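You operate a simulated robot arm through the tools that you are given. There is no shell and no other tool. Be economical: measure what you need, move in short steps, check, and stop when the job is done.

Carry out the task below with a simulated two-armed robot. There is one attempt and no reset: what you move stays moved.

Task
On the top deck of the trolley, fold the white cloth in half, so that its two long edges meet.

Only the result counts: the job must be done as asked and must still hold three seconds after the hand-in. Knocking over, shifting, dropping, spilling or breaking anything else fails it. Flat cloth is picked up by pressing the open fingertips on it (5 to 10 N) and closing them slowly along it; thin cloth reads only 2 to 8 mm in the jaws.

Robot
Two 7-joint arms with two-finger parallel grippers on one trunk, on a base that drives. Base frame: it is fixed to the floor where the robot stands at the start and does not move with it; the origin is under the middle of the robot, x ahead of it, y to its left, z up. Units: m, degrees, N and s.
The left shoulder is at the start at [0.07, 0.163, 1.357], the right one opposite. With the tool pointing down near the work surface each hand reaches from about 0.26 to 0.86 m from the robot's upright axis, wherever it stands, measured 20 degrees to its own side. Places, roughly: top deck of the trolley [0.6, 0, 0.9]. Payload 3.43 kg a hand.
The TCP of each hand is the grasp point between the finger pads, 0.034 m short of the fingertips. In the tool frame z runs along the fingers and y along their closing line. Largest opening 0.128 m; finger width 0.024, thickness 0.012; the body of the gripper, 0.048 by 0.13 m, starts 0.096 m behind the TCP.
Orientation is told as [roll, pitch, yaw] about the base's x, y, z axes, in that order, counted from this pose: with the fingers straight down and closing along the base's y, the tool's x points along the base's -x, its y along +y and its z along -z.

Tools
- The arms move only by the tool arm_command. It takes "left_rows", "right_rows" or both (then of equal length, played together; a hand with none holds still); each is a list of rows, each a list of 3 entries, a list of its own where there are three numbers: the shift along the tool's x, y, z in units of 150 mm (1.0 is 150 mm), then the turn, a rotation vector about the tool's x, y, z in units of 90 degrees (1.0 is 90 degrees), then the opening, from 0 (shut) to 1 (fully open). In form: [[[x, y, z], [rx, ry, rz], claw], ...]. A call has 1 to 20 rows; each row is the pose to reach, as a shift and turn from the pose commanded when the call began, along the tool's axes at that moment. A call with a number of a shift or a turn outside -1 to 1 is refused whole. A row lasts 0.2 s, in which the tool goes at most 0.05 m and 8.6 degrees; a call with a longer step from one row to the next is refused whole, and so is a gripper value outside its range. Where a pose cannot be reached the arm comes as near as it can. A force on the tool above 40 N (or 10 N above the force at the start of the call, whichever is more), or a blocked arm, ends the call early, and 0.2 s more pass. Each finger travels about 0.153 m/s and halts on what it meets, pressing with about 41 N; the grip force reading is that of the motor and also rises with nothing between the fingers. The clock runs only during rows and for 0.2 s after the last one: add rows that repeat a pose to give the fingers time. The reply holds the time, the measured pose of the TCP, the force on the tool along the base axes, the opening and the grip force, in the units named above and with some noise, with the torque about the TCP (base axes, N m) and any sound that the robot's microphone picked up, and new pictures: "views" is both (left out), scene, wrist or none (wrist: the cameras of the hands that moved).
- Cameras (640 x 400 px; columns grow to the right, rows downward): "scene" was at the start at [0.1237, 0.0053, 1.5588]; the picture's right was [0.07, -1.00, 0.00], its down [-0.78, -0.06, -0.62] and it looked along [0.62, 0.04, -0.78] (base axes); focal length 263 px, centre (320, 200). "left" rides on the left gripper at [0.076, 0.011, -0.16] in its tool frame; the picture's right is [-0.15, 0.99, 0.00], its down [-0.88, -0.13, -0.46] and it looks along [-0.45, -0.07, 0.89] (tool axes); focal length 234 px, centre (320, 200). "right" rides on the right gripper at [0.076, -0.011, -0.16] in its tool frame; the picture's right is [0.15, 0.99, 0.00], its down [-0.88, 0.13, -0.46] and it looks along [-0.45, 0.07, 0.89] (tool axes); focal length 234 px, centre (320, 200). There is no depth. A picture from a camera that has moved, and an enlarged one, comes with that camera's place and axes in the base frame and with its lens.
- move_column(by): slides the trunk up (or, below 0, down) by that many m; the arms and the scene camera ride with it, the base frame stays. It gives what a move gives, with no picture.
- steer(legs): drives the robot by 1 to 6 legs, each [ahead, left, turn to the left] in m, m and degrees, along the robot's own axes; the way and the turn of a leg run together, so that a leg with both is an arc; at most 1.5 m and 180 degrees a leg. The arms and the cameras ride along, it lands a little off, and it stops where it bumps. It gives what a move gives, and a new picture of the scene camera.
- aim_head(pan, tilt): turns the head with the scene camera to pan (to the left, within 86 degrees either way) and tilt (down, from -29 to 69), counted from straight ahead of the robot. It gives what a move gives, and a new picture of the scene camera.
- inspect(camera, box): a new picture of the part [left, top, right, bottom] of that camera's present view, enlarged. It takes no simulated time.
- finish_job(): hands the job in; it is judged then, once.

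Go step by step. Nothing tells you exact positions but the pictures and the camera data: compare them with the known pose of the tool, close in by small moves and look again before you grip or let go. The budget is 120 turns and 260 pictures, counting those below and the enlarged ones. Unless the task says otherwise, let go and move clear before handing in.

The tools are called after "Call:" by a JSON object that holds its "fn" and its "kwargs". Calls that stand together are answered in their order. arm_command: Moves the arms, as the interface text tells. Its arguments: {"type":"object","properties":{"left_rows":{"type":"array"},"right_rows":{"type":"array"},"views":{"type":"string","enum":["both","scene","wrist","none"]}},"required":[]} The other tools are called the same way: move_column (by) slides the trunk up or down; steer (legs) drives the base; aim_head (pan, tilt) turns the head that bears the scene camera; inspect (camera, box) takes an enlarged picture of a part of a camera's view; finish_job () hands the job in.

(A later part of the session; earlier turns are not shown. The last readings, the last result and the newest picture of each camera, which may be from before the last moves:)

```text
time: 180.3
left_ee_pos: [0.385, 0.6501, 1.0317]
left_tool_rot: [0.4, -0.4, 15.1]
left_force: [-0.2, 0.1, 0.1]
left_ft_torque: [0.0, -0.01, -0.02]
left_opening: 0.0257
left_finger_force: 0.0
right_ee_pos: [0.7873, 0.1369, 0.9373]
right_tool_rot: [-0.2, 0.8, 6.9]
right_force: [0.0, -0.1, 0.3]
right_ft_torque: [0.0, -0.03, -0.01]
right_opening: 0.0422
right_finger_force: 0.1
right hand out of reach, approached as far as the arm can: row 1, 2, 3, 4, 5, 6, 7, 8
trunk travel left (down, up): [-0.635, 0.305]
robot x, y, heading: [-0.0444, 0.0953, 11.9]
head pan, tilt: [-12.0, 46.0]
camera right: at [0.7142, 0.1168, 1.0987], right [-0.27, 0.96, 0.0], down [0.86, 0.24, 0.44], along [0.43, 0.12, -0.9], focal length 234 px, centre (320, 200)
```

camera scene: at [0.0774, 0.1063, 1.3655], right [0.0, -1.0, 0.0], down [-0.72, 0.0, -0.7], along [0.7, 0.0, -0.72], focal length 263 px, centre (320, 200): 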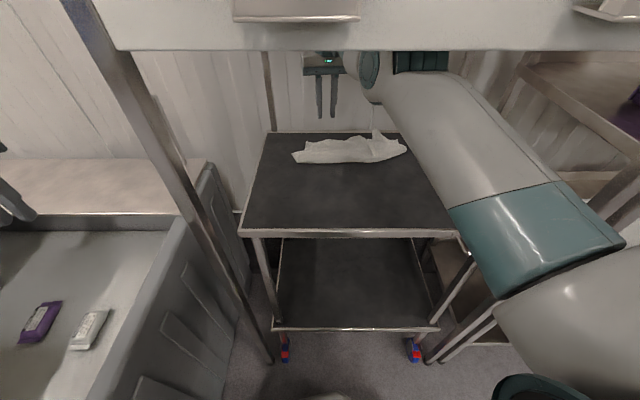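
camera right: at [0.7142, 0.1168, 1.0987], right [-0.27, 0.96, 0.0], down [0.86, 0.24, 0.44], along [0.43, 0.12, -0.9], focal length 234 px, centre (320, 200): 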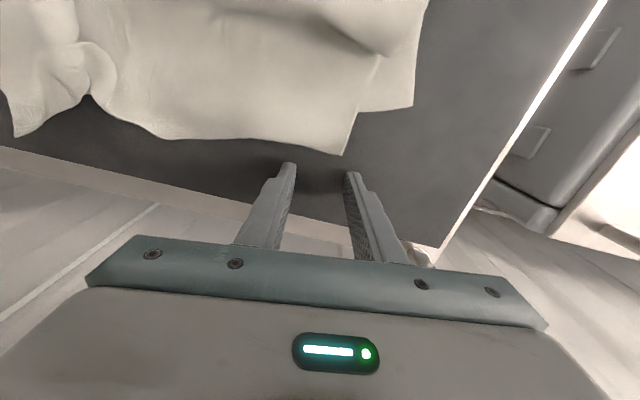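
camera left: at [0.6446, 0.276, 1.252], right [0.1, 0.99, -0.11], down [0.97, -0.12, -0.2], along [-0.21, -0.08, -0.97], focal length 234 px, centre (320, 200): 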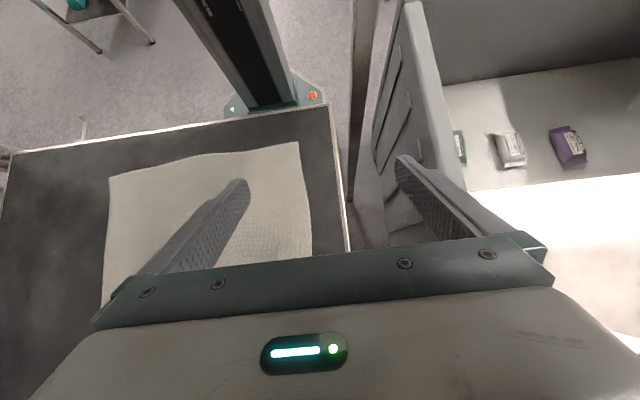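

The arm is near its straight limit and won't come closer, but I can position with the base instead. I'll raise the hand slightly and back the base up 3.5 cm.

Call:
{"fn": "arm_command", "kwargs": {"right_rows": [[[0, 0, -0.1], [0, 0, 0], 0.38], [[0, 0, -0.2], [0, 0, 0], 0.38]], "views": "none"}}

Call:
{"fn": "steer", "kwargs": {"legs": [[-0.04, 0, 0]]}}

Call:
{"fn": "inspect", "kwargs": {"camera": "right", "box": [0, 0, 640, 400]}}

```text
time: 180.9
left_ee_pos: [0.385, 0.6494, 1.0331]
left_tool_rot: [0.5, -0.5, 14.9]
left_force: [0.5, -0.5, 0.3]
left_ft_torque: [0.0, -0.04, 0.02]
left_opening: 0.0254
left_finger_force: 0.1
right_ee_pos: [0.7856, 0.1356, 0.9697]
right_tool_rot: [-0.1, 0.6, 7.0]
right_force: [-0.7, 0.4, 1.2]
right_ft_torque: [0.05, -0.04, -0.01]
right_opening: 0.0483
right_finger_force: 0.0
trunk travel left (down, up): [-0.635, 0.305]
robot x, y, heading: [-0.0424, 0.0958, 11.8]
head pan, tilt: [-12.0, 46.0]
```

```text
time: 181.8
left_ee_pos: [0.3485, 0.6418, 1.0323]
left_tool_rot: [0.4, -0.3, 15.0]
left_force: [0.0, 0.7, 0.3]
left_ft_torque: [0.0, -0.02, 0.0]
left_opening: 0.0258
left_finger_force: 0.0
right_ee_pos: [0.7507, 0.1283, 0.967]
right_tool_rot: [-0.2, 0.8, 6.9]
right_force: [-0.3, 0.1, 0.0]
right_ft_torque: [-0.01, -0.04, 0.01]
right_opening: 0.0484
right_finger_force: 0.1
trunk travel left (down, up): [-0.635, 0.305]
robot x, y, heading: [-0.0853, 0.0886, 12.1]
head pan, tilt: [-12.0, 46.0]
camera scene: at [0.0407, 0.0984, 1.3652], right [0.0, -1.0, 0.0], down [-0.72, 0.0, -0.7], along [0.7, 0.0, -0.72], focal length 263 px, centre (320, 200)
```

scene: 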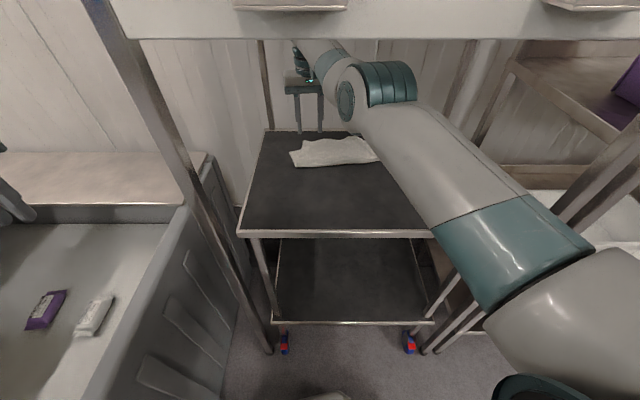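

```text
1.00 times, centred on (320, 200) of right (not enlarged: the box is as wide or as high as the picture)
camera zoom: at [0.6769, 0.108, 1.1287], right [-0.26, 0.96, 0.0], down [0.86, 0.24, 0.44], along [0.43, 0.12, -0.9], focal length 234 px, centre (320, 200)
```

zoom: 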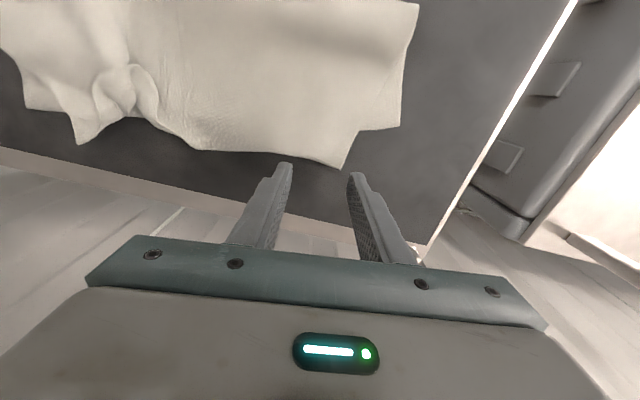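

The corner is at (0.743, 0.149), so I need about 3 cm more. The elbow has bent again, so the arm should follow now. I'll move in and press.

Call:
{"fn": "arm_command", "kwargs": {"right_rows": [[[0.1, 0, 0.03], [0, 0, 0], 0.38], [[0.188, 0, 0.06], [0, 0, 0], 0.38], [[0.188, 0, 0.13], [0, 0, 0], 0.38], [[0.188, 0, 0.18], [0, 0, 0], 0.38], [[0.188, 0, 0.2], [0, 0, 0], 0.38], [[0.188, 0, 0.208], [0, 0, 0], 0.38]], "views": "wrist"}}

```text
time: 183.2
left_ee_pos: [0.35, 0.6424, 1.0307]
left_tool_rot: [0.3, -0.3, 15.0]
left_force: [0.0, -0.4, -0.9]
left_ft_torque: [-0.02, -0.01, -0.01]
left_opening: 0.0255
left_finger_force: 0.1
right_ee_pos: [0.7478, 0.1339, 0.9396]
right_tool_rot: [-0.1, 0.9, 6.9]
right_force: [0.5, -0.2, 0.4]
right_ft_torque: [-0.04, 0.0, -0.02]
right_opening: 0.0482
right_finger_force: 0.2
right hand out of reach, approached as far as the arm can: row 1, 2, 3, 4, 5, 6
trunk travel left (down, up): [-0.635, 0.305]
robot x, y, heading: [-0.0898, 0.0885, 12.0]
head pan, tilt: [-12.0, 46.0]
camera right: at [0.676, 0.1139, 1.1011], right [-0.26, 0.96, 0.0], down [0.87, 0.24, 0.44], along [0.43, 0.12, -0.9], focal length 234 px, centre (320, 200)
```

right: 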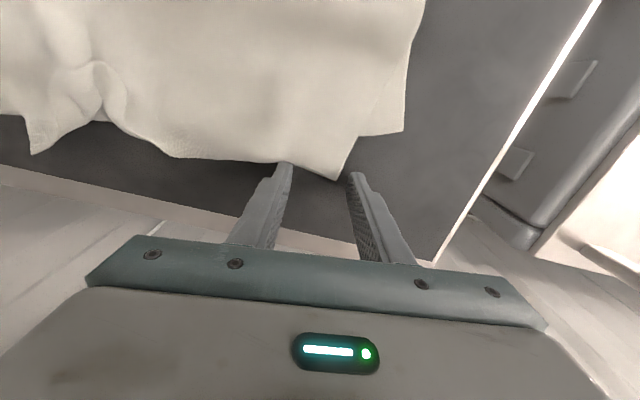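

Call:
{"fn": "arm_command", "kwargs": {"right_rows": [[[0, 0, -0.07], [0, 0, 0], 0.38], [[0, 0, -0.1], [0, 0, 0], 0.38]], "views": "none"}}

Call:
{"fn": "steer", "kwargs": {"legs": [[-0.03, 0, 0]]}}

Call:
{"fn": "arm_command", "kwargs": {"right_rows": [[[0, 0, 0.06], [0, 0, 0], 0.38], [[0, 0, 0.1], [0, 0, 0], 0.38], [[0, 0, 0.12], [0, 0, 0], 0.38]], "views": "wrist"}}

```text
time: 183.8
left_ee_pos: [0.3498, 0.6412, 1.0314]
left_tool_rot: [0.5, -0.2, 15.0]
left_force: [-0.3, -0.3, 0.0]
left_ft_torque: [0.0, 0.02, 0.0]
left_opening: 0.0258
left_finger_force: 0.1
right_ee_pos: [0.7476, 0.1337, 0.953]
right_tool_rot: [0.0, 0.8, 6.9]
right_force: [0.0, 0.1, 0.4]
right_ft_torque: [0.0, 0.0, -0.03]
right_opening: 0.0487
right_finger_force: 0.0
trunk travel left (down, up): [-0.635, 0.305]
robot x, y, heading: [-0.0816, 0.091, 11.9]
head pan, tilt: [-12.0, 46.0]
```

```text
time: 184.7
left_ee_pos: [0.3243, 0.6362, 1.029]
left_tool_rot: [0.5, -0.1, 14.9]
left_force: [-0.1, -0.1, -0.3]
left_ft_torque: [0.04, 0.01, 0.0]
left_opening: 0.0255
left_finger_force: 0.1
right_ee_pos: [0.7222, 0.1276, 0.9511]
right_tool_rot: [0.0, 0.9, 6.8]
right_force: [0.1, 0.3, -0.1]
right_ft_torque: [-0.02, 0.03, -0.01]
right_opening: 0.0488
right_finger_force: 0.0
trunk travel left (down, up): [-0.635, 0.305]
robot x, y, heading: [-0.1142, 0.0843, 12.0]
head pan, tilt: [-12.0, 46.0]
camera scene: at [0.0171, 0.0936, 1.3646], right [0.0, -1.0, 0.0], down [-0.72, 0.0, -0.69], along [0.69, 0.0, -0.72], focal length 263 px, centre (320, 200)
```

scene: 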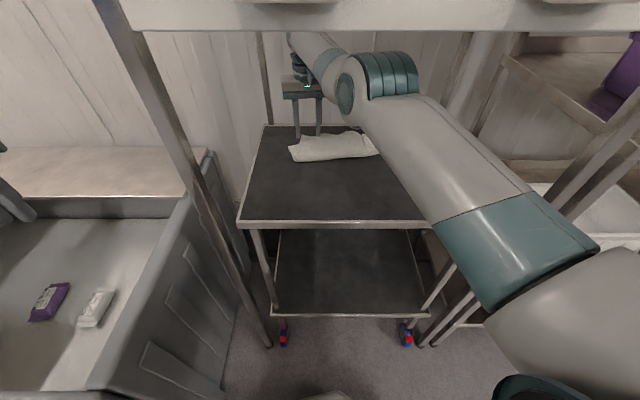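

```text
time: 185.5
left_ee_pos: [0.3208, 0.6363, 1.0315]
left_tool_rot: [0.5, -0.1, 14.9]
left_force: [0.5, -0.1, -0.1]
left_ft_torque: [0.01, -0.02, 0.01]
left_opening: 0.0255
left_finger_force: 0.1
right_ee_pos: [0.7197, 0.1272, 0.9374]
right_tool_rot: [-0.1, 0.7, 6.7]
right_force: [-0.6, -0.3, 6.1]
right_ft_torque: [-0.12, 0.02, -0.02]
right_opening: 0.0491
right_finger_force: 0.1
trunk travel left (down, up): [-0.635, 0.305]
robot x, y, heading: [-0.1109, 0.0842, 12.0]
head pan, tilt: [-12.0, 46.0]
camera right: at [0.6475, 0.1073, 1.0981], right [-0.26, 0.96, 0.0], down [0.87, 0.24, 0.44], along [0.43, 0.12, -0.9], focal length 234 px, centre (320, 200)
```

right: 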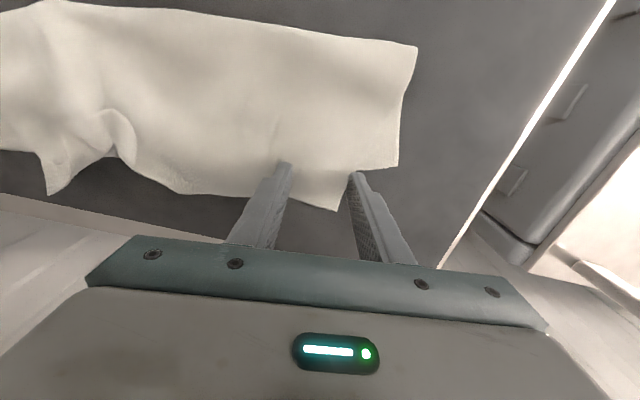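

Good contact with the corner between the fingers. I'll close and lift slightly.

Call:
{"fn": "arm_command", "kwargs": {"right_rows": [[[0, 0, 0.007], [0, 0, 0], 0.33], [[0, 0, 0.007], [0, 0, 0], 0.28], [[0, 0, 0.007], [0, 0, 0], 0.23], [[0, 0, 0.007], [0, 0, 0], 0.18], [[0, 0, 0.007], [0, 0, 0], 0.13], [[0, 0, 0.007], [0, 0, 0], 0.08], [[0, 0, 0.007], [0, 0, 0], 0.03], [[0, 0, 0.007], [0, 0, 0], 0], [[0, 0, 0.007], [0, 0, 0], 0], [[0, 0, 0.007], [0, 0, 0], 0], [[0, 0, -0.07], [0, 0, 0], 0], [[0, 0, -0.15], [0, 0, 0], 0]], "views": "wrist"}}

```text
time: 188.1
left_ee_pos: [0.3209, 0.6343, 1.0305]
left_tool_rot: [0.4, -0.3, 15.0]
left_force: [0.2, 0.6, 0.8]
left_ft_torque: [0.01, -0.01, -0.02]
left_opening: 0.0257
left_finger_force: 0.1
right_ee_pos: [0.7184, 0.1267, 0.9591]
right_tool_rot: [0.1, 0.8, 6.8]
right_force: [-0.7, 0.1, 0.3]
right_ft_torque: [0.01, -0.06, 0.0]
right_opening: 0.0023
right_finger_force: 36.9
trunk travel left (down, up): [-0.635, 0.305]
robot x, y, heading: [-0.1133, 0.081, 11.9]
head pan, tilt: [-12.0, 46.0]
camera right: at [0.6462, 0.1069, 1.1199], right [-0.26, 0.96, 0.0], down [0.87, 0.24, 0.44], along [0.43, 0.12, -0.9], focal length 234 px, centre (320, 200)
```

right: 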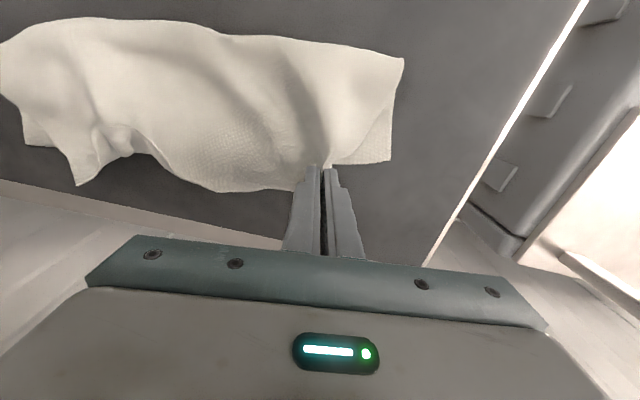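

The flap corner is held and the bottom-left corner is at (0.691, 0.188). I'll shift the base by the needed amount (4 cm back, 5 cm left), then lower and release.

Call:
{"fn": "steer", "kwargs": {"legs": [[-0.041, 0.049, 0]]}}

Call:
{"fn": "arm_command", "kwargs": {"right_rows": [[[0, 0, 0.06], [0, 0, 0], 0], [[0, 0, 0.11], [0, 0, 0], 0], [[0, 0, 0.12], [0, 0, 0], 0]], "views": "wrist"}}

```text
time: 189.1
left_ee_pos: [0.2733, 0.6744, 1.0314]
left_tool_rot: [0.4, -0.2, 14.8]
left_force: [0.2, -0.5, 0.2]
left_ft_torque: [0.02, -0.02, -0.02]
left_opening: 0.026
left_finger_force: 0.1
right_ee_pos: [0.6701, 0.1642, 0.9569]
right_tool_rot: [-0.1, 0.8, 6.7]
right_force: [-0.1, -1.0, -0.1]
right_ft_torque: [0.02, -0.01, -0.05]
right_opening: 0.0023
right_finger_force: 36.8
trunk travel left (down, up): [-0.635, 0.305]
robot x, y, heading: [-0.1589, 0.1245, 11.7]
head pan, tilt: [-12.0, 46.0]
camera scene: at [-0.0351, 0.132, 1.365], right [0.0, -1.0, 0.0], down [-0.72, 0.0, -0.69], along [0.69, 0.0, -0.72], focal length 263 px, centre (320, 200)
```

scene: 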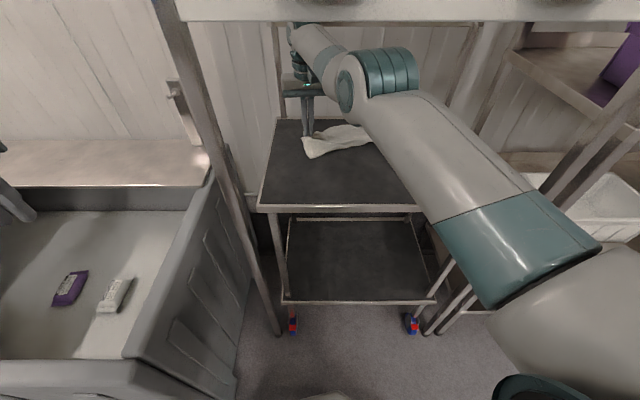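

```text
time: 189.8
left_ee_pos: [0.274, 0.673, 1.0295]
left_tool_rot: [0.3, -0.2, 14.8]
left_force: [-1.1, 0.0, 0.9]
left_ft_torque: [0.01, 0.01, 0.02]
left_opening: 0.0258
left_finger_force: 0.0
right_ee_pos: [0.671, 0.1643, 0.9388]
right_tool_rot: [-0.1, 0.9, 6.7]
right_force: [0.4, 0.7, 1.5]
right_ft_torque: [-0.04, -0.02, 0.01]
right_opening: 0.0024
right_finger_force: 36.9
trunk travel left (down, up): [-0.635, 0.305]
robot x, y, heading: [-0.1619, 0.1252, 11.7]
head pan, tilt: [-12.0, 46.0]
camera right: at [0.5984, 0.1447, 1.1017], right [-0.26, 0.97, 0.0], down [0.87, 0.23, 0.44], along [0.43, 0.12, -0.9], focal length 234 px, centre (320, 200)
```

right: 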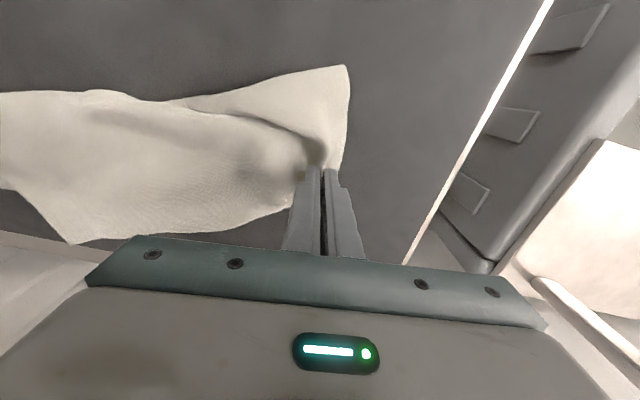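

That worked precisely. I'll release, rise, and drive 7 cm forward for a clear view.

Call:
{"fn": "arm_command", "kwargs": {"right_rows": [[[0, 0, 0.01], [0, 0, 0], 0.06], [[0, 0, 0.01], [0, 0, 0], 0.13], [[0, 0, 0.01], [0, 0, 0], 0.2], [[0, 0, -0.1], [0, 0, 0], 0.2], [[0, 0, -0.25], [0, 0, 0], 0.2], [[0, 0, -0.4], [0, 0, 0], 0.2]], "views": "none"}}

Call:
{"fn": "steer", "kwargs": {"legs": [[0.09, -0.12, 0]]}}

Call:
{"fn": "inspect", "kwargs": {"camera": "right", "box": [0, 0, 640, 400]}}

```text
time: 191.2
left_ee_pos: [0.2741, 0.6732, 1.0312]
left_tool_rot: [0.4, -0.3, 14.8]
left_force: [0.3, 0.1, 0.2]
left_ft_torque: [-0.02, 0.0, 0.0]
left_opening: 0.0258
left_finger_force: 0.2
right_ee_pos: [0.6678, 0.163, 1.0015]
right_tool_rot: [-0.1, 0.8, 6.7]
right_force: [-0.9, 0.2, -0.1]
right_ft_torque: [0.01, 0.02, 0.01]
right_opening: 0.0255
right_finger_force: 0.1
trunk travel left (down, up): [-0.635, 0.305]
robot x, y, heading: [-0.163, 0.1246, 11.5]
head pan, tilt: [-12.0, 46.0]
```

```text
time: 192.8
left_ee_pos: [0.3801, 0.5734, 1.0323]
left_tool_rot: [0.4, -0.4, 14.9]
left_force: [0.0, -0.1, -1.1]
left_ft_torque: [0.02, -0.01, 0.01]
left_opening: 0.0255
left_finger_force: 0.1
right_ee_pos: [0.7747, 0.0678, 1.002]
right_tool_rot: [-0.2, 0.8, 7.2]
right_force: [-0.2, -0.1, -0.2]
right_ft_torque: [-0.01, -0.02, 0.01]
right_opening: 0.0258
right_finger_force: 0.1
trunk travel left (down, up): [-0.635, 0.305]
robot x, y, heading: [-0.0485, 0.023, 11.9]
head pan, tilt: [-12.0, 46.0]
stopped in leg 1: the robot was blocked; the commanded pose is now the measured one
camera scene: at [0.0721, 0.0311, 1.3655], right [0.0, -1.0, 0.0], down [-0.72, 0.0, -0.7], along [0.7, 0.0, -0.72], focal length 263 px, centre (320, 200)
```

scene: 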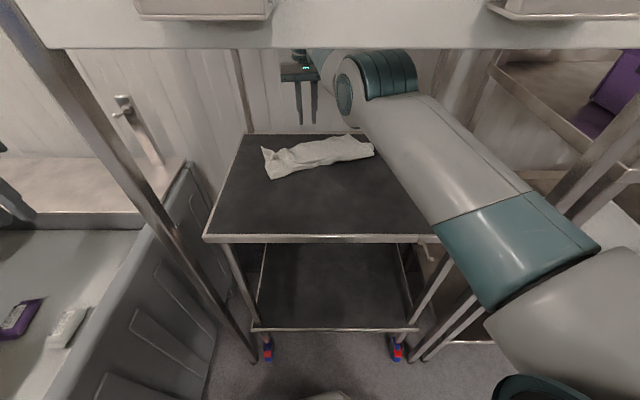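

```text
1.00 times, centred on (320, 200) of right (not enlarged: the box is as wide or as high as the picture)
camera zoom: at [0.703, 0.0463, 1.1637], right [-0.27, 0.96, 0.0], down [0.86, 0.24, 0.44], along [0.43, 0.12, -0.9], focal length 234 px, centre (320, 200)
```

zoom: 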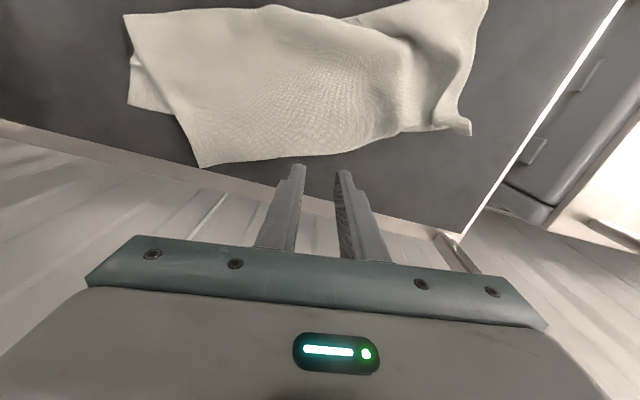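

Great improvement: the left end is good. Now the flap's right corner at about (0.822, -0.057) needs to go to the bottom-right corner at (0.775, -0.135), measured in this view. I'll move over it with the arm and pinch inside the corner.

Call:
{"fn": "arm_command", "kwargs": {"right_rows": [[[-0.01, -0.16, 0], [0, 0, 0], 0.38], [[-0.02, -0.32, 0], [0, 0, 0], 0.38], [[-0.03, -0.48, 0.05], [0, 0, 0], 0.38], [[-0.04, -0.64, 0.12], [0, 0, 0], 0.38], [[-0.05, -0.78, 0.22], [0, 0, 0], 0.38], [[-0.05, -0.78, 0.32], [0, 0, 0], 0.38], [[-0.05, -0.78, 0.38], [0, 0, 0], 0.38]], "left_rows": [[[0, 0.1, 0], [0, 0, 0], 0.2], [[0, 0.2, 0], [0, 0, 0], 0.2], [[0, 0.3, 0], [0, 0, 0], 0.2], [[0, 0.4, 0], [0, 0, 0], 0.2], [[0, 0.5, 0], [0, 0, 0], 0.2], [[0, 0.5, 0], [0, 0, 0], 0.2], [[0, 0.5, 0], [0, 0, 0], 0.2]], "views": "none"}}

Call:
{"fn": "inspect", "kwargs": {"camera": "right", "box": [0, 0, 640, 400]}}

```text
time: 194.4
left_ee_pos: [0.3602, 0.6454, 1.0347]
left_tool_rot: [0.4, -0.4, 15.0]
left_force: [0.2, -0.2, 0.2]
left_ft_torque: [-0.01, 0.0, 0.01]
left_opening: 0.0253
left_finger_force: 0.0
right_ee_pos: [0.7959, -0.051, 0.9417]
right_tool_rot: [-0.1, 0.8, 6.9]
right_force: [0.0, 0.2, -0.2]
right_ft_torque: [0.02, 0.01, 0.03]
right_opening: 0.0487
right_finger_force: 0.0
trunk travel left (down, up): [-0.635, 0.305]
robot x, y, heading: [-0.0501, 0.02, 11.8]
head pan, tilt: [-12.0, 46.0]
```

```text
1.00 times, centred on (320, 200) of right (not enlarged: the box is as wide or as high as the picture)
camera zoom: at [0.7243, -0.0709, 1.1048], right [-0.26, 0.96, 0.0], down [0.87, 0.24, 0.44], along [0.43, 0.12, -0.9], focal length 234 px, centre (320, 200)
```

zoom: 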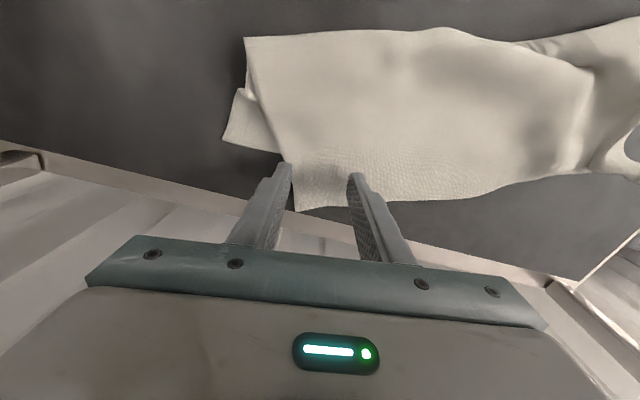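

The corner is between the fingers. I'll press, close and lift.

Call:
{"fn": "arm_command", "kwargs": {"right_rows": [[[0, 0, 0.02], [0, 0, 0], 0.38], [[0, 0, 0.035], [0, 0, 0], 0.38], [[0, 0, 0.04], [0, 0, 0], 0.33], [[0, 0, 0.04], [0, 0, 0], 0.28], [[0, 0, 0.04], [0, 0, 0], 0.23], [[0, 0, 0.04], [0, 0, 0], 0.18], [[0, 0, 0.04], [0, 0, 0], 0.13], [[0, 0, 0.04], [0, 0, 0], 0.08], [[0, 0, 0.04], [0, 0, 0], 0.03], [[0, 0, 0.04], [0, 0, 0], 0], [[0, 0, 0.04], [0, 0, 0], 0], [[0, 0, 0.04], [0, 0, 0], 0], [[0, 0, -0.04], [0, 0, 0], 0], [[0, 0, -0.11], [0, 0, 0], 0]], "views": "wrist"}}

```text
time: 197.4
left_ee_pos: [0.3641, 0.6466, 1.0303]
left_tool_rot: [0.5, -0.1, 14.9]
left_force: [-0.1, 0.2, 0.0]
left_ft_torque: [0.03, 0.01, 0.02]
left_opening: 0.0257
left_finger_force: 0.1
right_ee_pos: [0.7986, -0.0495, 0.9461]
right_tool_rot: [-0.2, 2.1, 6.9]
right_force: [-0.5, 0.4, 0.0]
right_ft_torque: [-0.02, 0.02, -0.01]
right_opening: 0.0
right_finger_force: 32.3
trunk travel left (down, up): [-0.635, 0.305]
robot x, y, heading: [-0.051, 0.0206, 12.0]
head pan, tilt: [-12.0, 46.0]
camera right: at [0.7301, -0.0699, 1.1094], right [-0.27, 0.96, 0.0], down [0.87, 0.24, 0.42], along [0.41, 0.11, -0.91], focal length 234 px, centre (320, 200)
```

right: 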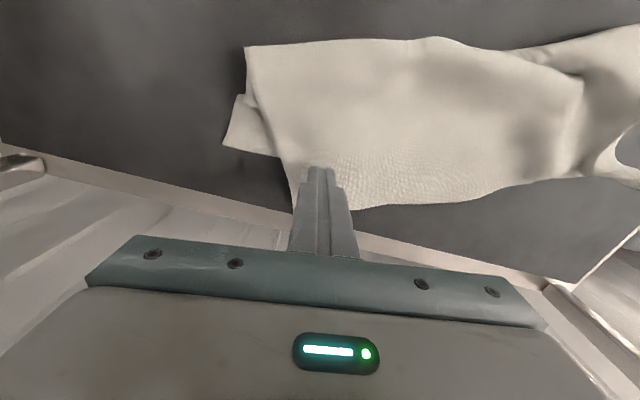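

It slipped. I'll press a bit deeper this time and close in a second step.

Call:
{"fn": "arm_command", "kwargs": {"right_rows": [[[0, 0, -0.02], [0, -0.015, 0], 0.2], [[0, 0, -0.02], [0, -0.015, 0], 0.42], [[0, 0, 0.03], [0, -0.015, 0], 0.42], [[0, 0, 0.06], [0, -0.015, 0], 0.42], [[0, 0, 0.075], [0, -0.015, 0], 0.42]], "views": "none"}}

```text
time: 198.6
left_ee_pos: [0.36, 0.646, 1.033]
left_tool_rot: [0.4, -0.5, 14.9]
left_force: [0.3, -0.2, 0.0]
left_ft_torque: [-0.01, -0.04, 0.0]
left_opening: 0.0257
left_finger_force: 0.0
right_ee_pos: [0.797, -0.0492, 0.9481]
right_tool_rot: [-0.1, -0.5, 7.1]
right_force: [0.0, -0.2, -0.3]
right_ft_torque: [0.01, 0.0, 0.03]
right_opening: 0.0537
right_finger_force: 0.1
trunk travel left (down, up): [-0.635, 0.305]
robot x, y, heading: [-0.0513, 0.0193, 12.0]
head pan, tilt: [-12.0, 46.0]
```

Call:
{"fn": "arm_command", "kwargs": {"right_rows": [[[0, 0, 0.04], [0, 0, 0], 0.42], [[0, 0, 0.07], [0, 0, 0], 0.42], [[0, 0, 0.078], [0, 0, 0], 0.42], [[0, 0, 0.082], [0, 0, 0], 0.42], [[0, 0, 0.082], [0, 0, 0], 0.37], [[0, 0, 0.082], [0, 0, 0], 0.32], [[0, 0, 0.082], [0, 0, 0], 0.27], [[0, 0, 0.082], [0, 0, 0], 0.22], [[0, 0, 0.082], [0, 0, 0], 0.17], [[0, 0, 0.082], [0, 0, 0], 0.12], [[0, 0, 0.082], [0, 0, 0], 0.07], [[0, 0, 0.082], [0, 0, 0], 0.02], [[0, 0, 0.082], [0, 0, 0], 0], [[0, 0, 0.082], [0, 0, 0], 0]], "views": "wrist"}}

```text
time: 201.6
left_ee_pos: [0.3593, 0.649, 1.0324]
left_tool_rot: [0.3, -0.4, 15.0]
left_force: [-1.1, 0.3, -0.1]
left_ft_torque: [-0.03, -0.01, -0.01]
left_opening: 0.0258
left_finger_force: 0.1
right_ee_pos: [0.797, -0.0467, 0.9387]
right_tool_rot: [-0.1, -0.5, 7.2]
right_force: [0.0, -0.7, 0.3]
right_ft_torque: [0.01, -0.01, -0.02]
right_opening: 0.0002
right_finger_force: 33.0
trunk travel left (down, up): [-0.635, 0.305]
robot x, y, heading: [-0.0486, 0.0219, 11.7]
head pan, tilt: [-12.0, 46.0]
camera right: at [0.7206, -0.0671, 1.0982], right [-0.27, 0.96, -0.01], down [0.85, 0.24, 0.46], along [0.45, 0.12, -0.89], focal length 234 px, centre (320, 200)
```

right: 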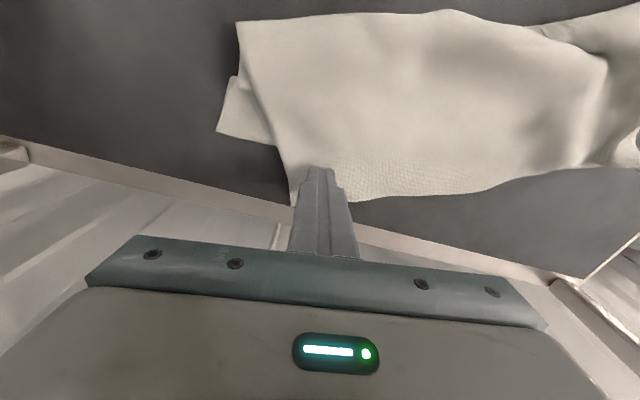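

Still about 2 mm too high, with no contact. I'll open, go lower and close.

Call:
{"fn": "arm_command", "kwargs": {"right_rows": [[[0, 0, -0.03], [0, 0, 0], 0.2], [[0, 0, -0.03], [0, 0, 0], 0.42], [[0, 0, 0.01], [0, 0, 0], 0.42], [[0, 0, 0.025], [0, 0, 0], 0.42], [[0, 0, 0.032], [0, 0, 0], 0.42], [[0, 0, 0.034], [0, 0, 0], 0.37], [[0, 0, 0.034], [0, 0, 0], 0.32], [[0, 0, 0.034], [0, 0, 0], 0.27], [[0, 0, 0.034], [0, 0, 0], 0.22], [[0, 0, 0.034], [0, 0, 0], 0.17], [[0, 0, 0.034], [0, 0, 0], 0.12], [[0, 0, 0.034], [0, 0, 0], 0.07], [[0, 0, 0.034], [0, 0, 0], 0.02], [[0, 0, 0.034], [0, 0, 0], 0], [[0, 0, 0.034], [0, 0, 0], 0], [[0, 0, -0.03], [0, 0, 0], 0], [[0, 0, -0.1], [0, 0, 0], 0]], "views": "wrist"}}

```text
time: 205.2
left_ee_pos: [0.3658, 0.6479, 1.0308]
left_tool_rot: [0.4, -0.1, 14.8]
left_force: [0.6, -0.2, -0.3]
left_ft_torque: [-0.03, 0.05, -0.04]
left_opening: 0.0255
left_finger_force: 0.1
right_ee_pos: [0.8005, -0.049, 0.9462]
right_tool_rot: [-0.1, 0.0, 6.9]
right_force: [0.9, -0.4, 1.0]
right_ft_torque: [0.04, 0.09, -0.02]
right_opening: 0.0026
right_finger_force: 37.7
trunk travel left (down, up): [-0.635, 0.305]
robot x, y, heading: [-0.052, 0.0207, 12.0]
head pan, tilt: [-12.0, 46.0]
camera right: at [0.7255, -0.0702, 1.1072], right [-0.26, 0.96, 0.0], down [0.86, 0.24, 0.45], along [0.44, 0.12, -0.89], focal length 234 px, centre (320, 200)
```

right: 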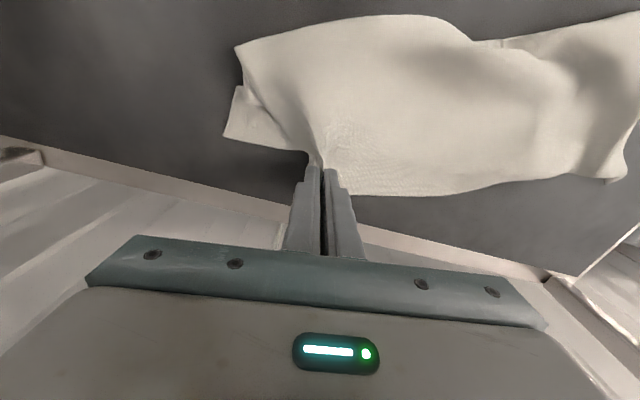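

Gripped. I'll move the base 6 cm back and 5.5 cm right to bring the corner onto the bottom-right corner.

Call:
{"fn": "steer", "kwargs": {"legs": [[-0.06, -0.055, 0]]}}

Call:
{"fn": "inspect", "kwargs": {"camera": "right", "box": [0, 0, 640, 400]}}

```text
time: 206.2
left_ee_pos: [0.3158, 0.5816, 1.0324]
left_tool_rot: [0.4, -0.2, 15.1]
left_force: [-0.3, -0.1, -0.3]
left_ft_torque: [0.07, -0.05, 0.01]
left_opening: 0.0256
left_finger_force: 0.0
right_ee_pos: [0.7527, -0.1128, 0.953]
right_tool_rot: [-0.1, -0.4, 7.1]
right_force: [-0.2, 0.3, -0.2]
right_ft_torque: [0.02, 0.01, 0.0]
right_opening: 0.0022
right_finger_force: 37.6
trunk travel left (down, up): [-0.635, 0.305]
robot x, y, heading: [-0.0996, -0.0432, 12.1]
head pan, tilt: [-12.0, 46.0]
camera scene: at [0.0291, -0.034, 1.3651], right [0.0, -1.0, 0.0], down [-0.72, 0.0, -0.69], along [0.69, 0.0, -0.72], focal length 263 px, centre (320, 200)
```

scene: 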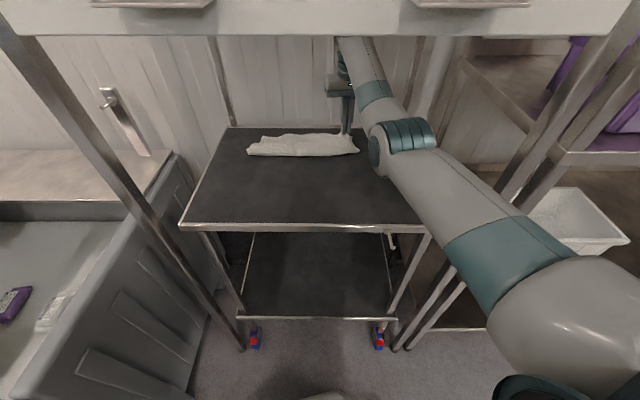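

```text
1.00 times, centred on (320, 200) of right (not enlarged: the box is as wide or as high as the picture)
camera zoom: at [0.6773, -0.1345, 1.1121], right [-0.27, 0.96, 0.0], down [0.85, 0.24, 0.46], along [0.45, 0.12, -0.89], focal length 234 px, centre (320, 200)
```

zoom: 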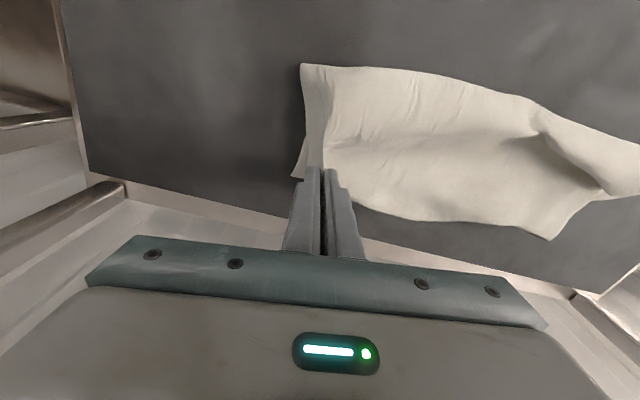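

The right corner is in place. I'll lower, release, rise, and look at both ends.

Call:
{"fn": "arm_command", "kwargs": {"right_rows": [[[0, 0, 0.04], [0, 0, 0], 0], [[0, 0, 0.08], [0, 0, 0], 0], [[0, 0, 0.08], [0, 0, 0], 0.06], [[0, 0, 0.08], [0, 0, 0], 0.13], [[0, 0, 0.08], [0, 0, 0], 0.2], [[0, 0, -0.05], [0, 0, 0], 0.2], [[0, 0, -0.2], [0, 0, 0], 0.2], [[0, 0.1, -0.3], [0, 0, 0], 0.2], [[0, 0.3, -0.3], [0, 0, 0], 0.2], [[0, 0.5, -0.3], [0, 0, 0], 0.2], [[0, 0.7, -0.3], [0, 0, 0], 0.2]], "views": "none"}}

Call:
{"fn": "inspect", "kwargs": {"camera": "right", "box": [0, 0, 640, 400]}}

```text
time: 208.6
left_ee_pos: [0.3165, 0.5839, 1.0309]
left_tool_rot: [0.4, -0.3, 15.0]
left_force: [-0.3, 0.6, -0.1]
left_ft_torque: [-0.02, -0.03, 0.0]
left_opening: 0.0255
left_finger_force: 0.0
right_ee_pos: [0.7399, -0.008, 0.9977]
right_tool_rot: [-0.1, -0.5, 7.0]
right_force: [0.1, 0.0, 0.0]
right_ft_torque: [-0.02, 0.0, 0.0]
right_opening: 0.0257
right_finger_force: 0.0
trunk travel left (down, up): [-0.635, 0.305]
robot x, y, heading: [-0.0965, -0.0418, 12.0]
head pan, tilt: [-12.0, 46.0]
```

```text
1.00 times, centred on (320, 200) of right (not enlarged: the box is as wide or as high as the picture)
camera zoom: at [0.6649, -0.0281, 1.1582], right [-0.27, 0.96, 0.0], down [0.85, 0.24, 0.46], along [0.45, 0.12, -0.89], focal length 234 px, centre (320, 200)
```

zoom: 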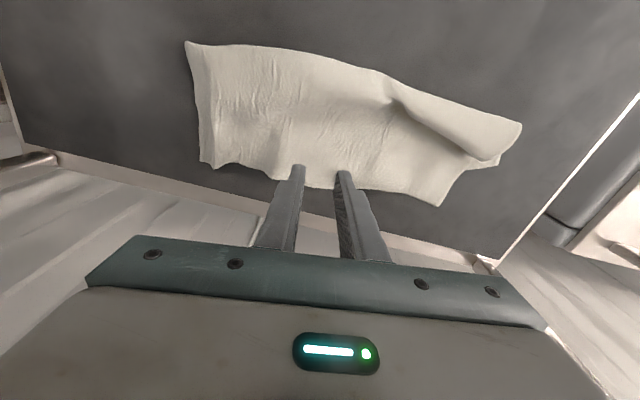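

The right end is aligned now. Only the flap's left corner at (0.761, 0.146) still needs to go to the bottom-left corner at (0.693, 0.183). I'll move over it and press.

Call:
{"fn": "arm_command", "kwargs": {"right_rows": [[[-0.02, 0.18, 0], [0, 0, 0], 0.4], [[-0.04, 0.36, 0], [0, 0, 0], 0.4], [[-0.06, 0.54, 0], [0, 0, 0], 0.4], [[-0.09, 0.72, 0.05], [0, 0, 0], 0.4], [[-0.11, 0.873, 0.13], [0, 0, 0], 0.4], [[-0.11, 0.873, 0.24], [0, 0, 0], 0.4], [[-0.11, 0.873, 0.34], [0, 0, 0], 0.4], [[-0.11, 0.873, 0.39], [0, 0, 0], 0.4], [[-0.11, 0.873, 0.41], [0, 0, 0], 0.4], [[-0.11, 0.873, 0.415], [0, 0, 0], 0.4]], "views": "wrist"}}

```text
time: 210.8
left_ee_pos: [0.3147, 0.5814, 1.0327]
left_tool_rot: [0.5, -0.3, 15.1]
left_force: [-0.3, -0.4, 0.4]
left_ft_torque: [-0.01, -0.01, -0.01]
left_opening: 0.0254
left_finger_force: 0.2
right_ee_pos: [0.6943, 0.1052, 0.9374]
right_tool_rot: [0.0, -0.9, 7.1]
right_force: [3.4, 0.3, 16.0]
right_ft_torque: [0.58, 0.1, -0.12]
right_opening: 0.0511
right_finger_force: 0.0
right hand out of reach, approached as far as the arm can: row 1, 2, 3, 4, 5, 6, 7, 8, 9, 10
trunk travel left (down, up): [-0.635, 0.305]
robot x, y, heading: [-0.0956, -0.0442, 12.2]
head pan, tilt: [-12.0, 46.0]
camera right: at [0.619, 0.0836, 1.0969], right [-0.27, 0.96, 0.0], down [0.85, 0.24, 0.47], along [0.45, 0.12, -0.88], focal length 234 px, centre (320, 200)
```

right: 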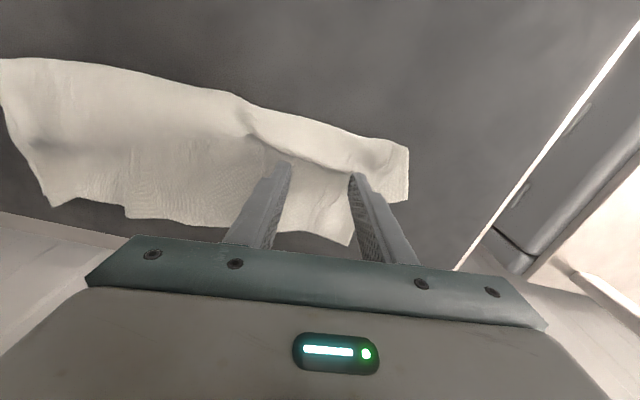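

The arm swung short, so I'll use the base again: raise, shift 4.6 cm forward and 1 cm left, then press, close and lift.

Call:
{"fn": "arm_command", "kwargs": {"right_rows": [[[0, 0, -0.06], [0, 0, 0], 0.38], [[0, 0, -0.12], [0, 0, 0], 0.38]], "views": "none"}}

Call:
{"fn": "steer", "kwargs": {"legs": [[0.046, 0.011, 0]]}}

Call:
{"fn": "arm_command", "kwargs": {"right_rows": [[[0, 0, 0.06], [0, 0, 0], 0.38], [[0, 0, 0.1], [0, 0, 0], 0.38], [[0, 0, 0.115], [0, 0, 0], 0.38]], "views": "wrist"}}

```text
time: 211.4
left_ee_pos: [0.3155, 0.5823, 1.0321]
left_tool_rot: [0.4, -0.4, 15.1]
left_force: [0.4, 0.8, -0.3]
left_ft_torque: [-0.01, -0.06, -0.01]
left_opening: 0.0255
left_finger_force: 0.1
right_ee_pos: [0.6934, 0.1052, 0.9523]
right_tool_rot: [0.0, -0.4, 7.1]
right_force: [-0.1, -0.2, -0.4]
right_ft_torque: [0.02, -0.01, 0.01]
right_opening: 0.0486
right_finger_force: 0.1
trunk travel left (down, up): [-0.635, 0.305]
robot x, y, heading: [-0.0991, -0.0425, 12.1]
head pan, tilt: [-12.0, 46.0]
```

```text
time: 212.3
left_ee_pos: [0.3561, 0.6032, 1.0328]
left_tool_rot: [0.3, -0.2, 15.1]
left_force: [-0.1, 0.2, -0.6]
left_ft_torque: [0.01, -0.03, -0.02]
left_opening: 0.0255
left_finger_force: 0.1
right_ee_pos: [0.7365, 0.1233, 0.9524]
right_tool_rot: [0.0, -0.5, 7.2]
right_force: [-0.5, -0.3, 0.5]
right_ft_torque: [0.02, 0.0, 0.01]
right_opening: 0.0485
right_finger_force: 0.0
trunk travel left (down, up): [-0.635, 0.305]
robot x, y, heading: [-0.0564, -0.0245, 11.8]
head pan, tilt: [-12.0, 46.0]
camera scene: at [0.0706, -0.0139, 1.3653], right [0.0, -1.0, 0.0], down [-0.72, 0.0, -0.7], along [0.7, 0.0, -0.72], focal length 263 px, centre (320, 200)
```

scene: 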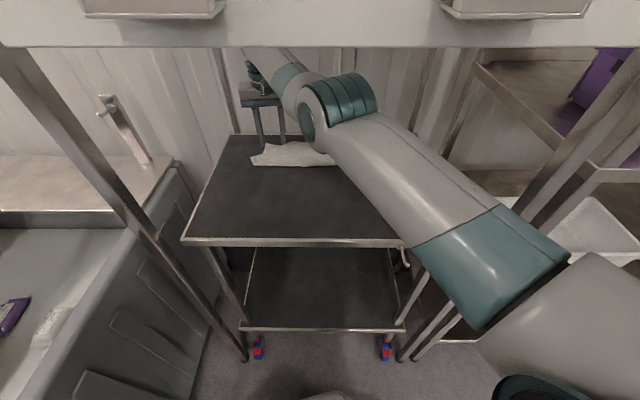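

```text
time: 213.1
left_ee_pos: [0.3566, 0.6032, 1.0318]
left_tool_rot: [0.4, -0.3, 15.1]
left_force: [-0.4, 1.0, 0.3]
left_ft_torque: [-0.02, -0.03, 0.0]
left_opening: 0.0257
left_finger_force: 0.0
right_ee_pos: [0.7374, 0.1244, 0.9365]
right_tool_rot: [-0.1, -0.6, 7.1]
right_force: [1.9, 0.7, 4.7]
right_ft_torque: [-0.02, -0.06, -0.01]
right_opening: 0.0487
right_finger_force: 0.1
trunk travel left (down, up): [-0.635, 0.305]
robot x, y, heading: [-0.0541, -0.0267, 12.1]
head pan, tilt: [-12.0, 46.0]
camera right: at [0.6606, 0.1033, 1.0965], right [-0.27, 0.96, 0.0], down [0.85, 0.24, 0.46], along [0.45, 0.12, -0.89], focal length 234 px, centre (320, 200)
```

right: 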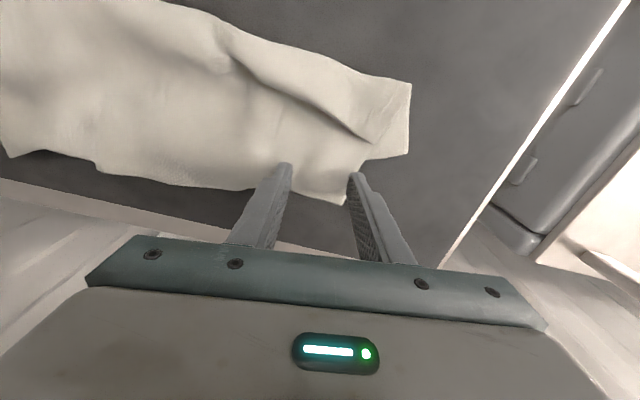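

Positioned perfectly with 5 N contact. I'll close, lift and shift the base so the corner lands on the bottom-left corner.

Call:
{"fn": "arm_command", "kwargs": {"right_rows": [[[0, 0, 0.008], [0, 0, 0], 0.38], [[0, 0, 0.01], [0, 0, 0], 0.33], [[0, 0, 0.01], [0, 0, 0], 0.28], [[0, 0, 0.01], [0, 0, 0], 0.23], [[0, 0, 0.01], [0, 0, 0], 0.18], [[0, 0, 0.01], [0, 0, 0], 0.13], [[0, 0, 0.01], [0, 0, 0], 0.08], [[0, 0, 0.01], [0, 0, 0], 0.03], [[0, 0, 0.01], [0, 0, 0], 0], [[0, 0, 0.01], [0, 0, 0], 0], [[0, 0, 0.01], [0, 0, 0], 0], [[0, 0, -0.06], [0, 0, 0], 0], [[0, 0, -0.14], [0, 0, 0], 0]], "views": "none"}}

Call:
{"fn": "steer", "kwargs": {"legs": [[-0.05, 0.0485, 0]]}}

Call:
{"fn": "inspect", "kwargs": {"camera": "right", "box": [0, 0, 640, 400]}}

```text
time: 215.9
left_ee_pos: [0.356, 0.6036, 1.0314]
left_tool_rot: [0.4, -0.3, 15.1]
left_force: [-0.7, 1.0, 0.6]
left_ft_torque: [-0.02, -0.01, 0.01]
left_opening: 0.0255
left_finger_force: 0.1
right_ee_pos: [0.736, 0.1245, 0.9552]
right_tool_rot: [-0.1, -0.3, 7.1]
right_force: [-0.3, 0.1, 0.4]
right_ft_torque: [0.0, -0.07, 0.02]
right_opening: 0.0035
right_finger_force: 38.2
trunk travel left (down, up): [-0.635, 0.305]
robot x, y, heading: [-0.0579, -0.0264, 12.0]
head pan, tilt: [-12.0, 46.0]
```

```text
time: 216.9
left_ee_pos: [0.2975, 0.6411, 1.0318]
left_tool_rot: [0.4, -0.2, 15.1]
left_force: [0.7, -0.8, -0.6]
left_ft_torque: [0.02, -0.03, -0.01]
left_opening: 0.0256
left_finger_force: 0.2
right_ee_pos: [0.6785, 0.1623, 0.9552]
right_tool_rot: [-0.1, -0.5, 7.0]
right_force: [0.0, -0.1, 1.1]
right_ft_torque: [-0.04, -0.02, 0.0]
right_opening: 0.0034
right_finger_force: 38.0
trunk travel left (down, up): [-0.635, 0.305]
robot x, y, heading: [-0.1179, 0.0131, 12.0]
head pan, tilt: [-12.0, 46.0]
camera scene: at [0.0126, 0.0241, 1.3651], right [0.0, -1.0, 0.0], down [-0.72, 0.0, -0.69], along [0.69, 0.0, -0.72], focal length 263 px, centre (320, 200)
```

scene: 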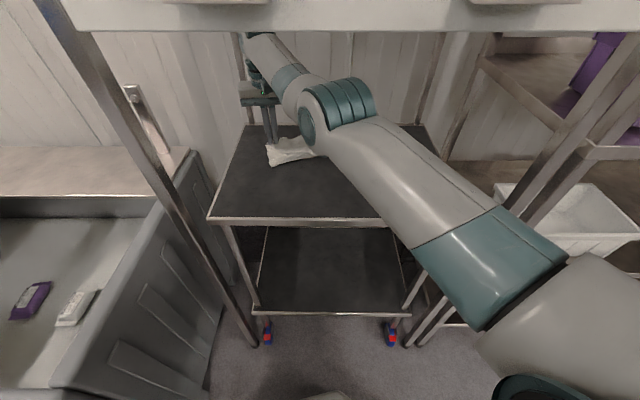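

```text
1.00 times, centred on (320, 200) of right (not enlarged: the box is as wide or as high as the picture)
camera zoom: at [0.6024, 0.1413, 1.1155], right [-0.27, 0.96, 0.0], down [0.85, 0.24, 0.46], along [0.45, 0.12, -0.89], focal length 234 px, centre (320, 200)
```

zoom: 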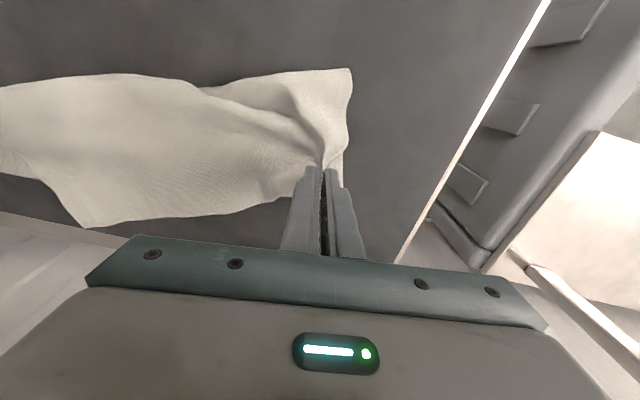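

The left corner is in place, but the right corner was dragged back out somewhat. I'll release here, then swing over to the right corner for one last correction.

Call:
{"fn": "arm_command", "kwargs": {"right_rows": [[[0, 0, 0.06], [0, 0, 0], 0], [[0, 0, 0.1], [0, 0, 0], 0], [[0, 0, 0.1], [0, 0, 0], 0.06], [[0, 0, 0.1], [0, 0, 0], 0.13], [[0, 0, 0.1], [0, 0, 0], 0.2], [[0, 0, 0], [0, 0, 0], 0.2], [[0, 0, -0.12], [0, 0, 0], 0.2], [[0, 0, -0.2], [0, 0, 0], 0.2], [[-0.05, -0.2, -0.2], [0, 0, 0], 0.3], [[-0.1, -0.4, -0.2], [0, 0, 0], 0.4], [[-0.16, -0.65, -0.2], [0, 0, 0], 0.4], [[-0.225, -0.9, -0.2], [0, 0, 0], 0.4]], "views": "none"}}

Call:
{"fn": "steer", "kwargs": {"legs": [[0.036, -0.09, 0]]}}

Call:
{"fn": "inspect", "kwargs": {"camera": "right", "box": [0, 0, 640, 400]}}

```text
time: 219.5
left_ee_pos: [0.2995, 0.6403, 1.0325]
left_tool_rot: [0.4, -0.2, 15.1]
left_force: [-0.2, -0.1, 1.2]
left_ft_torque: [0.02, -0.01, -0.02]
left_opening: 0.0253
left_finger_force: 0.0
right_ee_pos: [0.7263, 0.0321, 0.9833]
right_tool_rot: [0.0, -0.4, 7.2]
right_force: [-0.1, 1.0, 0.0]
right_ft_torque: [0.0, 0.01, 0.03]
right_opening: 0.0511
right_finger_force: 0.1
trunk travel left (down, up): [-0.635, 0.305]
robot x, y, heading: [-0.1154, 0.014, 12.1]
head pan, tilt: [-12.0, 46.0]
```

```text
time: 220.7
left_ee_pos: [0.3519, 0.5558, 1.0343]
left_tool_rot: [0.4, -0.4, 15.0]
left_force: [0.4, 0.7, 0.5]
left_ft_torque: [0.02, 0.02, 0.0]
left_opening: 0.0258
left_finger_force: 0.2
right_ee_pos: [0.778, -0.0556, 0.986]
right_tool_rot: [-0.1, -0.5, 7.1]
right_force: [0.4, 0.1, -0.6]
right_ft_torque: [0.0, -0.02, -0.01]
right_opening: 0.0511
right_finger_force: 0.0
trunk travel left (down, up): [-0.635, 0.305]
robot x, y, heading: [-0.061, -0.0649, 12.1]
head pan, tilt: [-12.0, 46.0]
camera scene: at [0.0638, -0.0611, 1.3652], right [0.0, -1.0, 0.0], down [-0.72, 0.0, -0.7], along [0.7, 0.0, -0.72], focal length 263 px, centre (320, 200)
```

scene: 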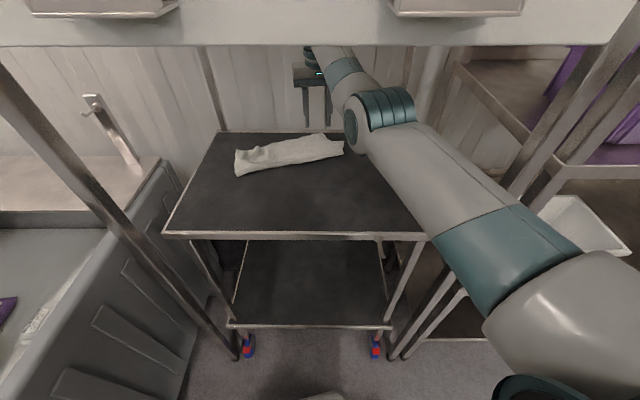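

```text
1.00 times, centred on (320, 200) of right (not enlarged: the box is as wide or as high as the picture)
camera zoom: at [0.702, -0.0758, 1.1452], right [-0.27, 0.96, 0.0], down [0.85, 0.24, 0.46], along [0.45, 0.12, -0.89], focal length 234 px, centre (320, 200)
```

zoom: 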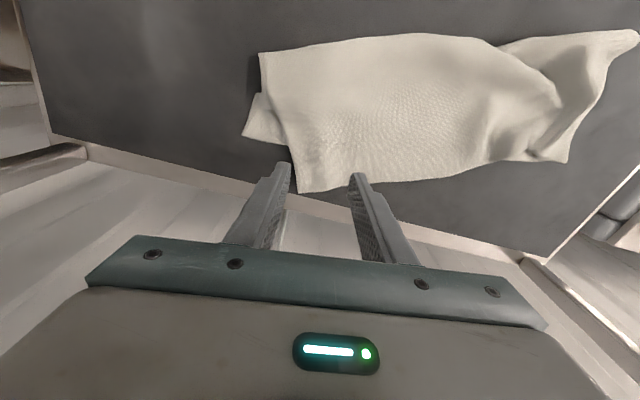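

I'll do the final correction on the right corner: extend slightly, press, close and lift in one call.

Call:
{"fn": "arm_command", "kwargs": {"right_rows": [[[-0.06, -0.02, 0.06], [0, 0, 0], 0.4], [[-0.112, -0.02, 0.16], [0, 0, 0], 0.4], [[-0.112, -0.02, 0.26], [0, 0, 0], 0.4], [[-0.112, -0.02, 0.32], [0, 0, 0], 0.4], [[-0.112, -0.02, 0.338], [0, 0, 0], 0.4], [[-0.112, -0.02, 0.344], [0, 0, 0], 0.4], [[-0.112, -0.02, 0.345], [0, 0, 0], 0.35], [[-0.112, -0.02, 0.345], [0, 0, 0], 0.3], [[-0.112, -0.02, 0.345], [0, 0, 0], 0.25], [[-0.112, -0.02, 0.345], [0, 0, 0], 0.2], [[-0.112, -0.02, 0.345], [0, 0, 0], 0.15], [[-0.112, -0.02, 0.345], [0, 0, 0], 0.1], [[-0.112, -0.02, 0.345], [0, 0, 0], 0.05], [[-0.112, -0.02, 0.345], [0, 0, 0], 0], [[-0.112, -0.02, 0.345], [0, 0, 0], 0], [[-0.112, -0.02, 0.345], [0, 0, 0], 0]], "views": "wrist"}}

```text
time: 224.1
left_ee_pos: [0.3497, 0.5589, 1.0342]
left_tool_rot: [0.2, -0.6, 14.9]
left_force: [-0.8, 0.2, 0.2]
left_ft_torque: [-0.02, 0.01, 0.01]
left_opening: 0.0258
left_finger_force: 0.0
right_ee_pos: [0.7852, -0.0548, 0.9357]
right_tool_rot: [-0.1, -0.8, 7.0]
right_force: [1.0, 1.6, 18.0]
right_ft_torque: [-0.06, 0.12, -0.01]
right_opening: 0.0026
right_finger_force: 37.6
right hand out of reach, approached as far as the arm can: row 2, 3, 4, 5, 6, 7, 8, 9, 10, 11, 12, 13, 14, 15, 16
trunk travel left (down, up): [-0.635, 0.305]
robot x, y, heading: [-0.0621, -0.0632, 11.6]
head pan, tilt: [-12.0, 46.0]
camera right: at [0.71, -0.0753, 1.096], right [-0.27, 0.96, 0.0], down [0.85, 0.24, 0.47], along [0.45, 0.12, -0.89], focal length 234 px, centre (320, 200)
```

right: 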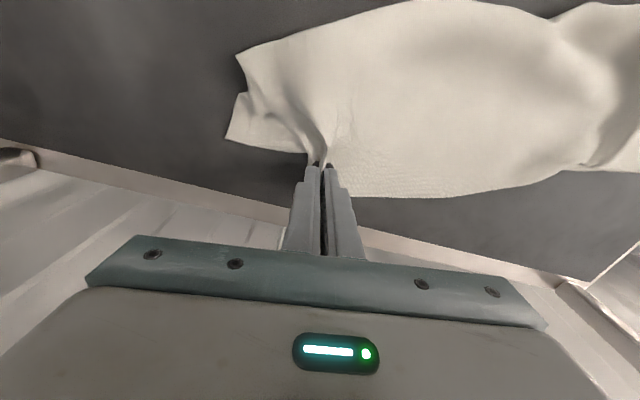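

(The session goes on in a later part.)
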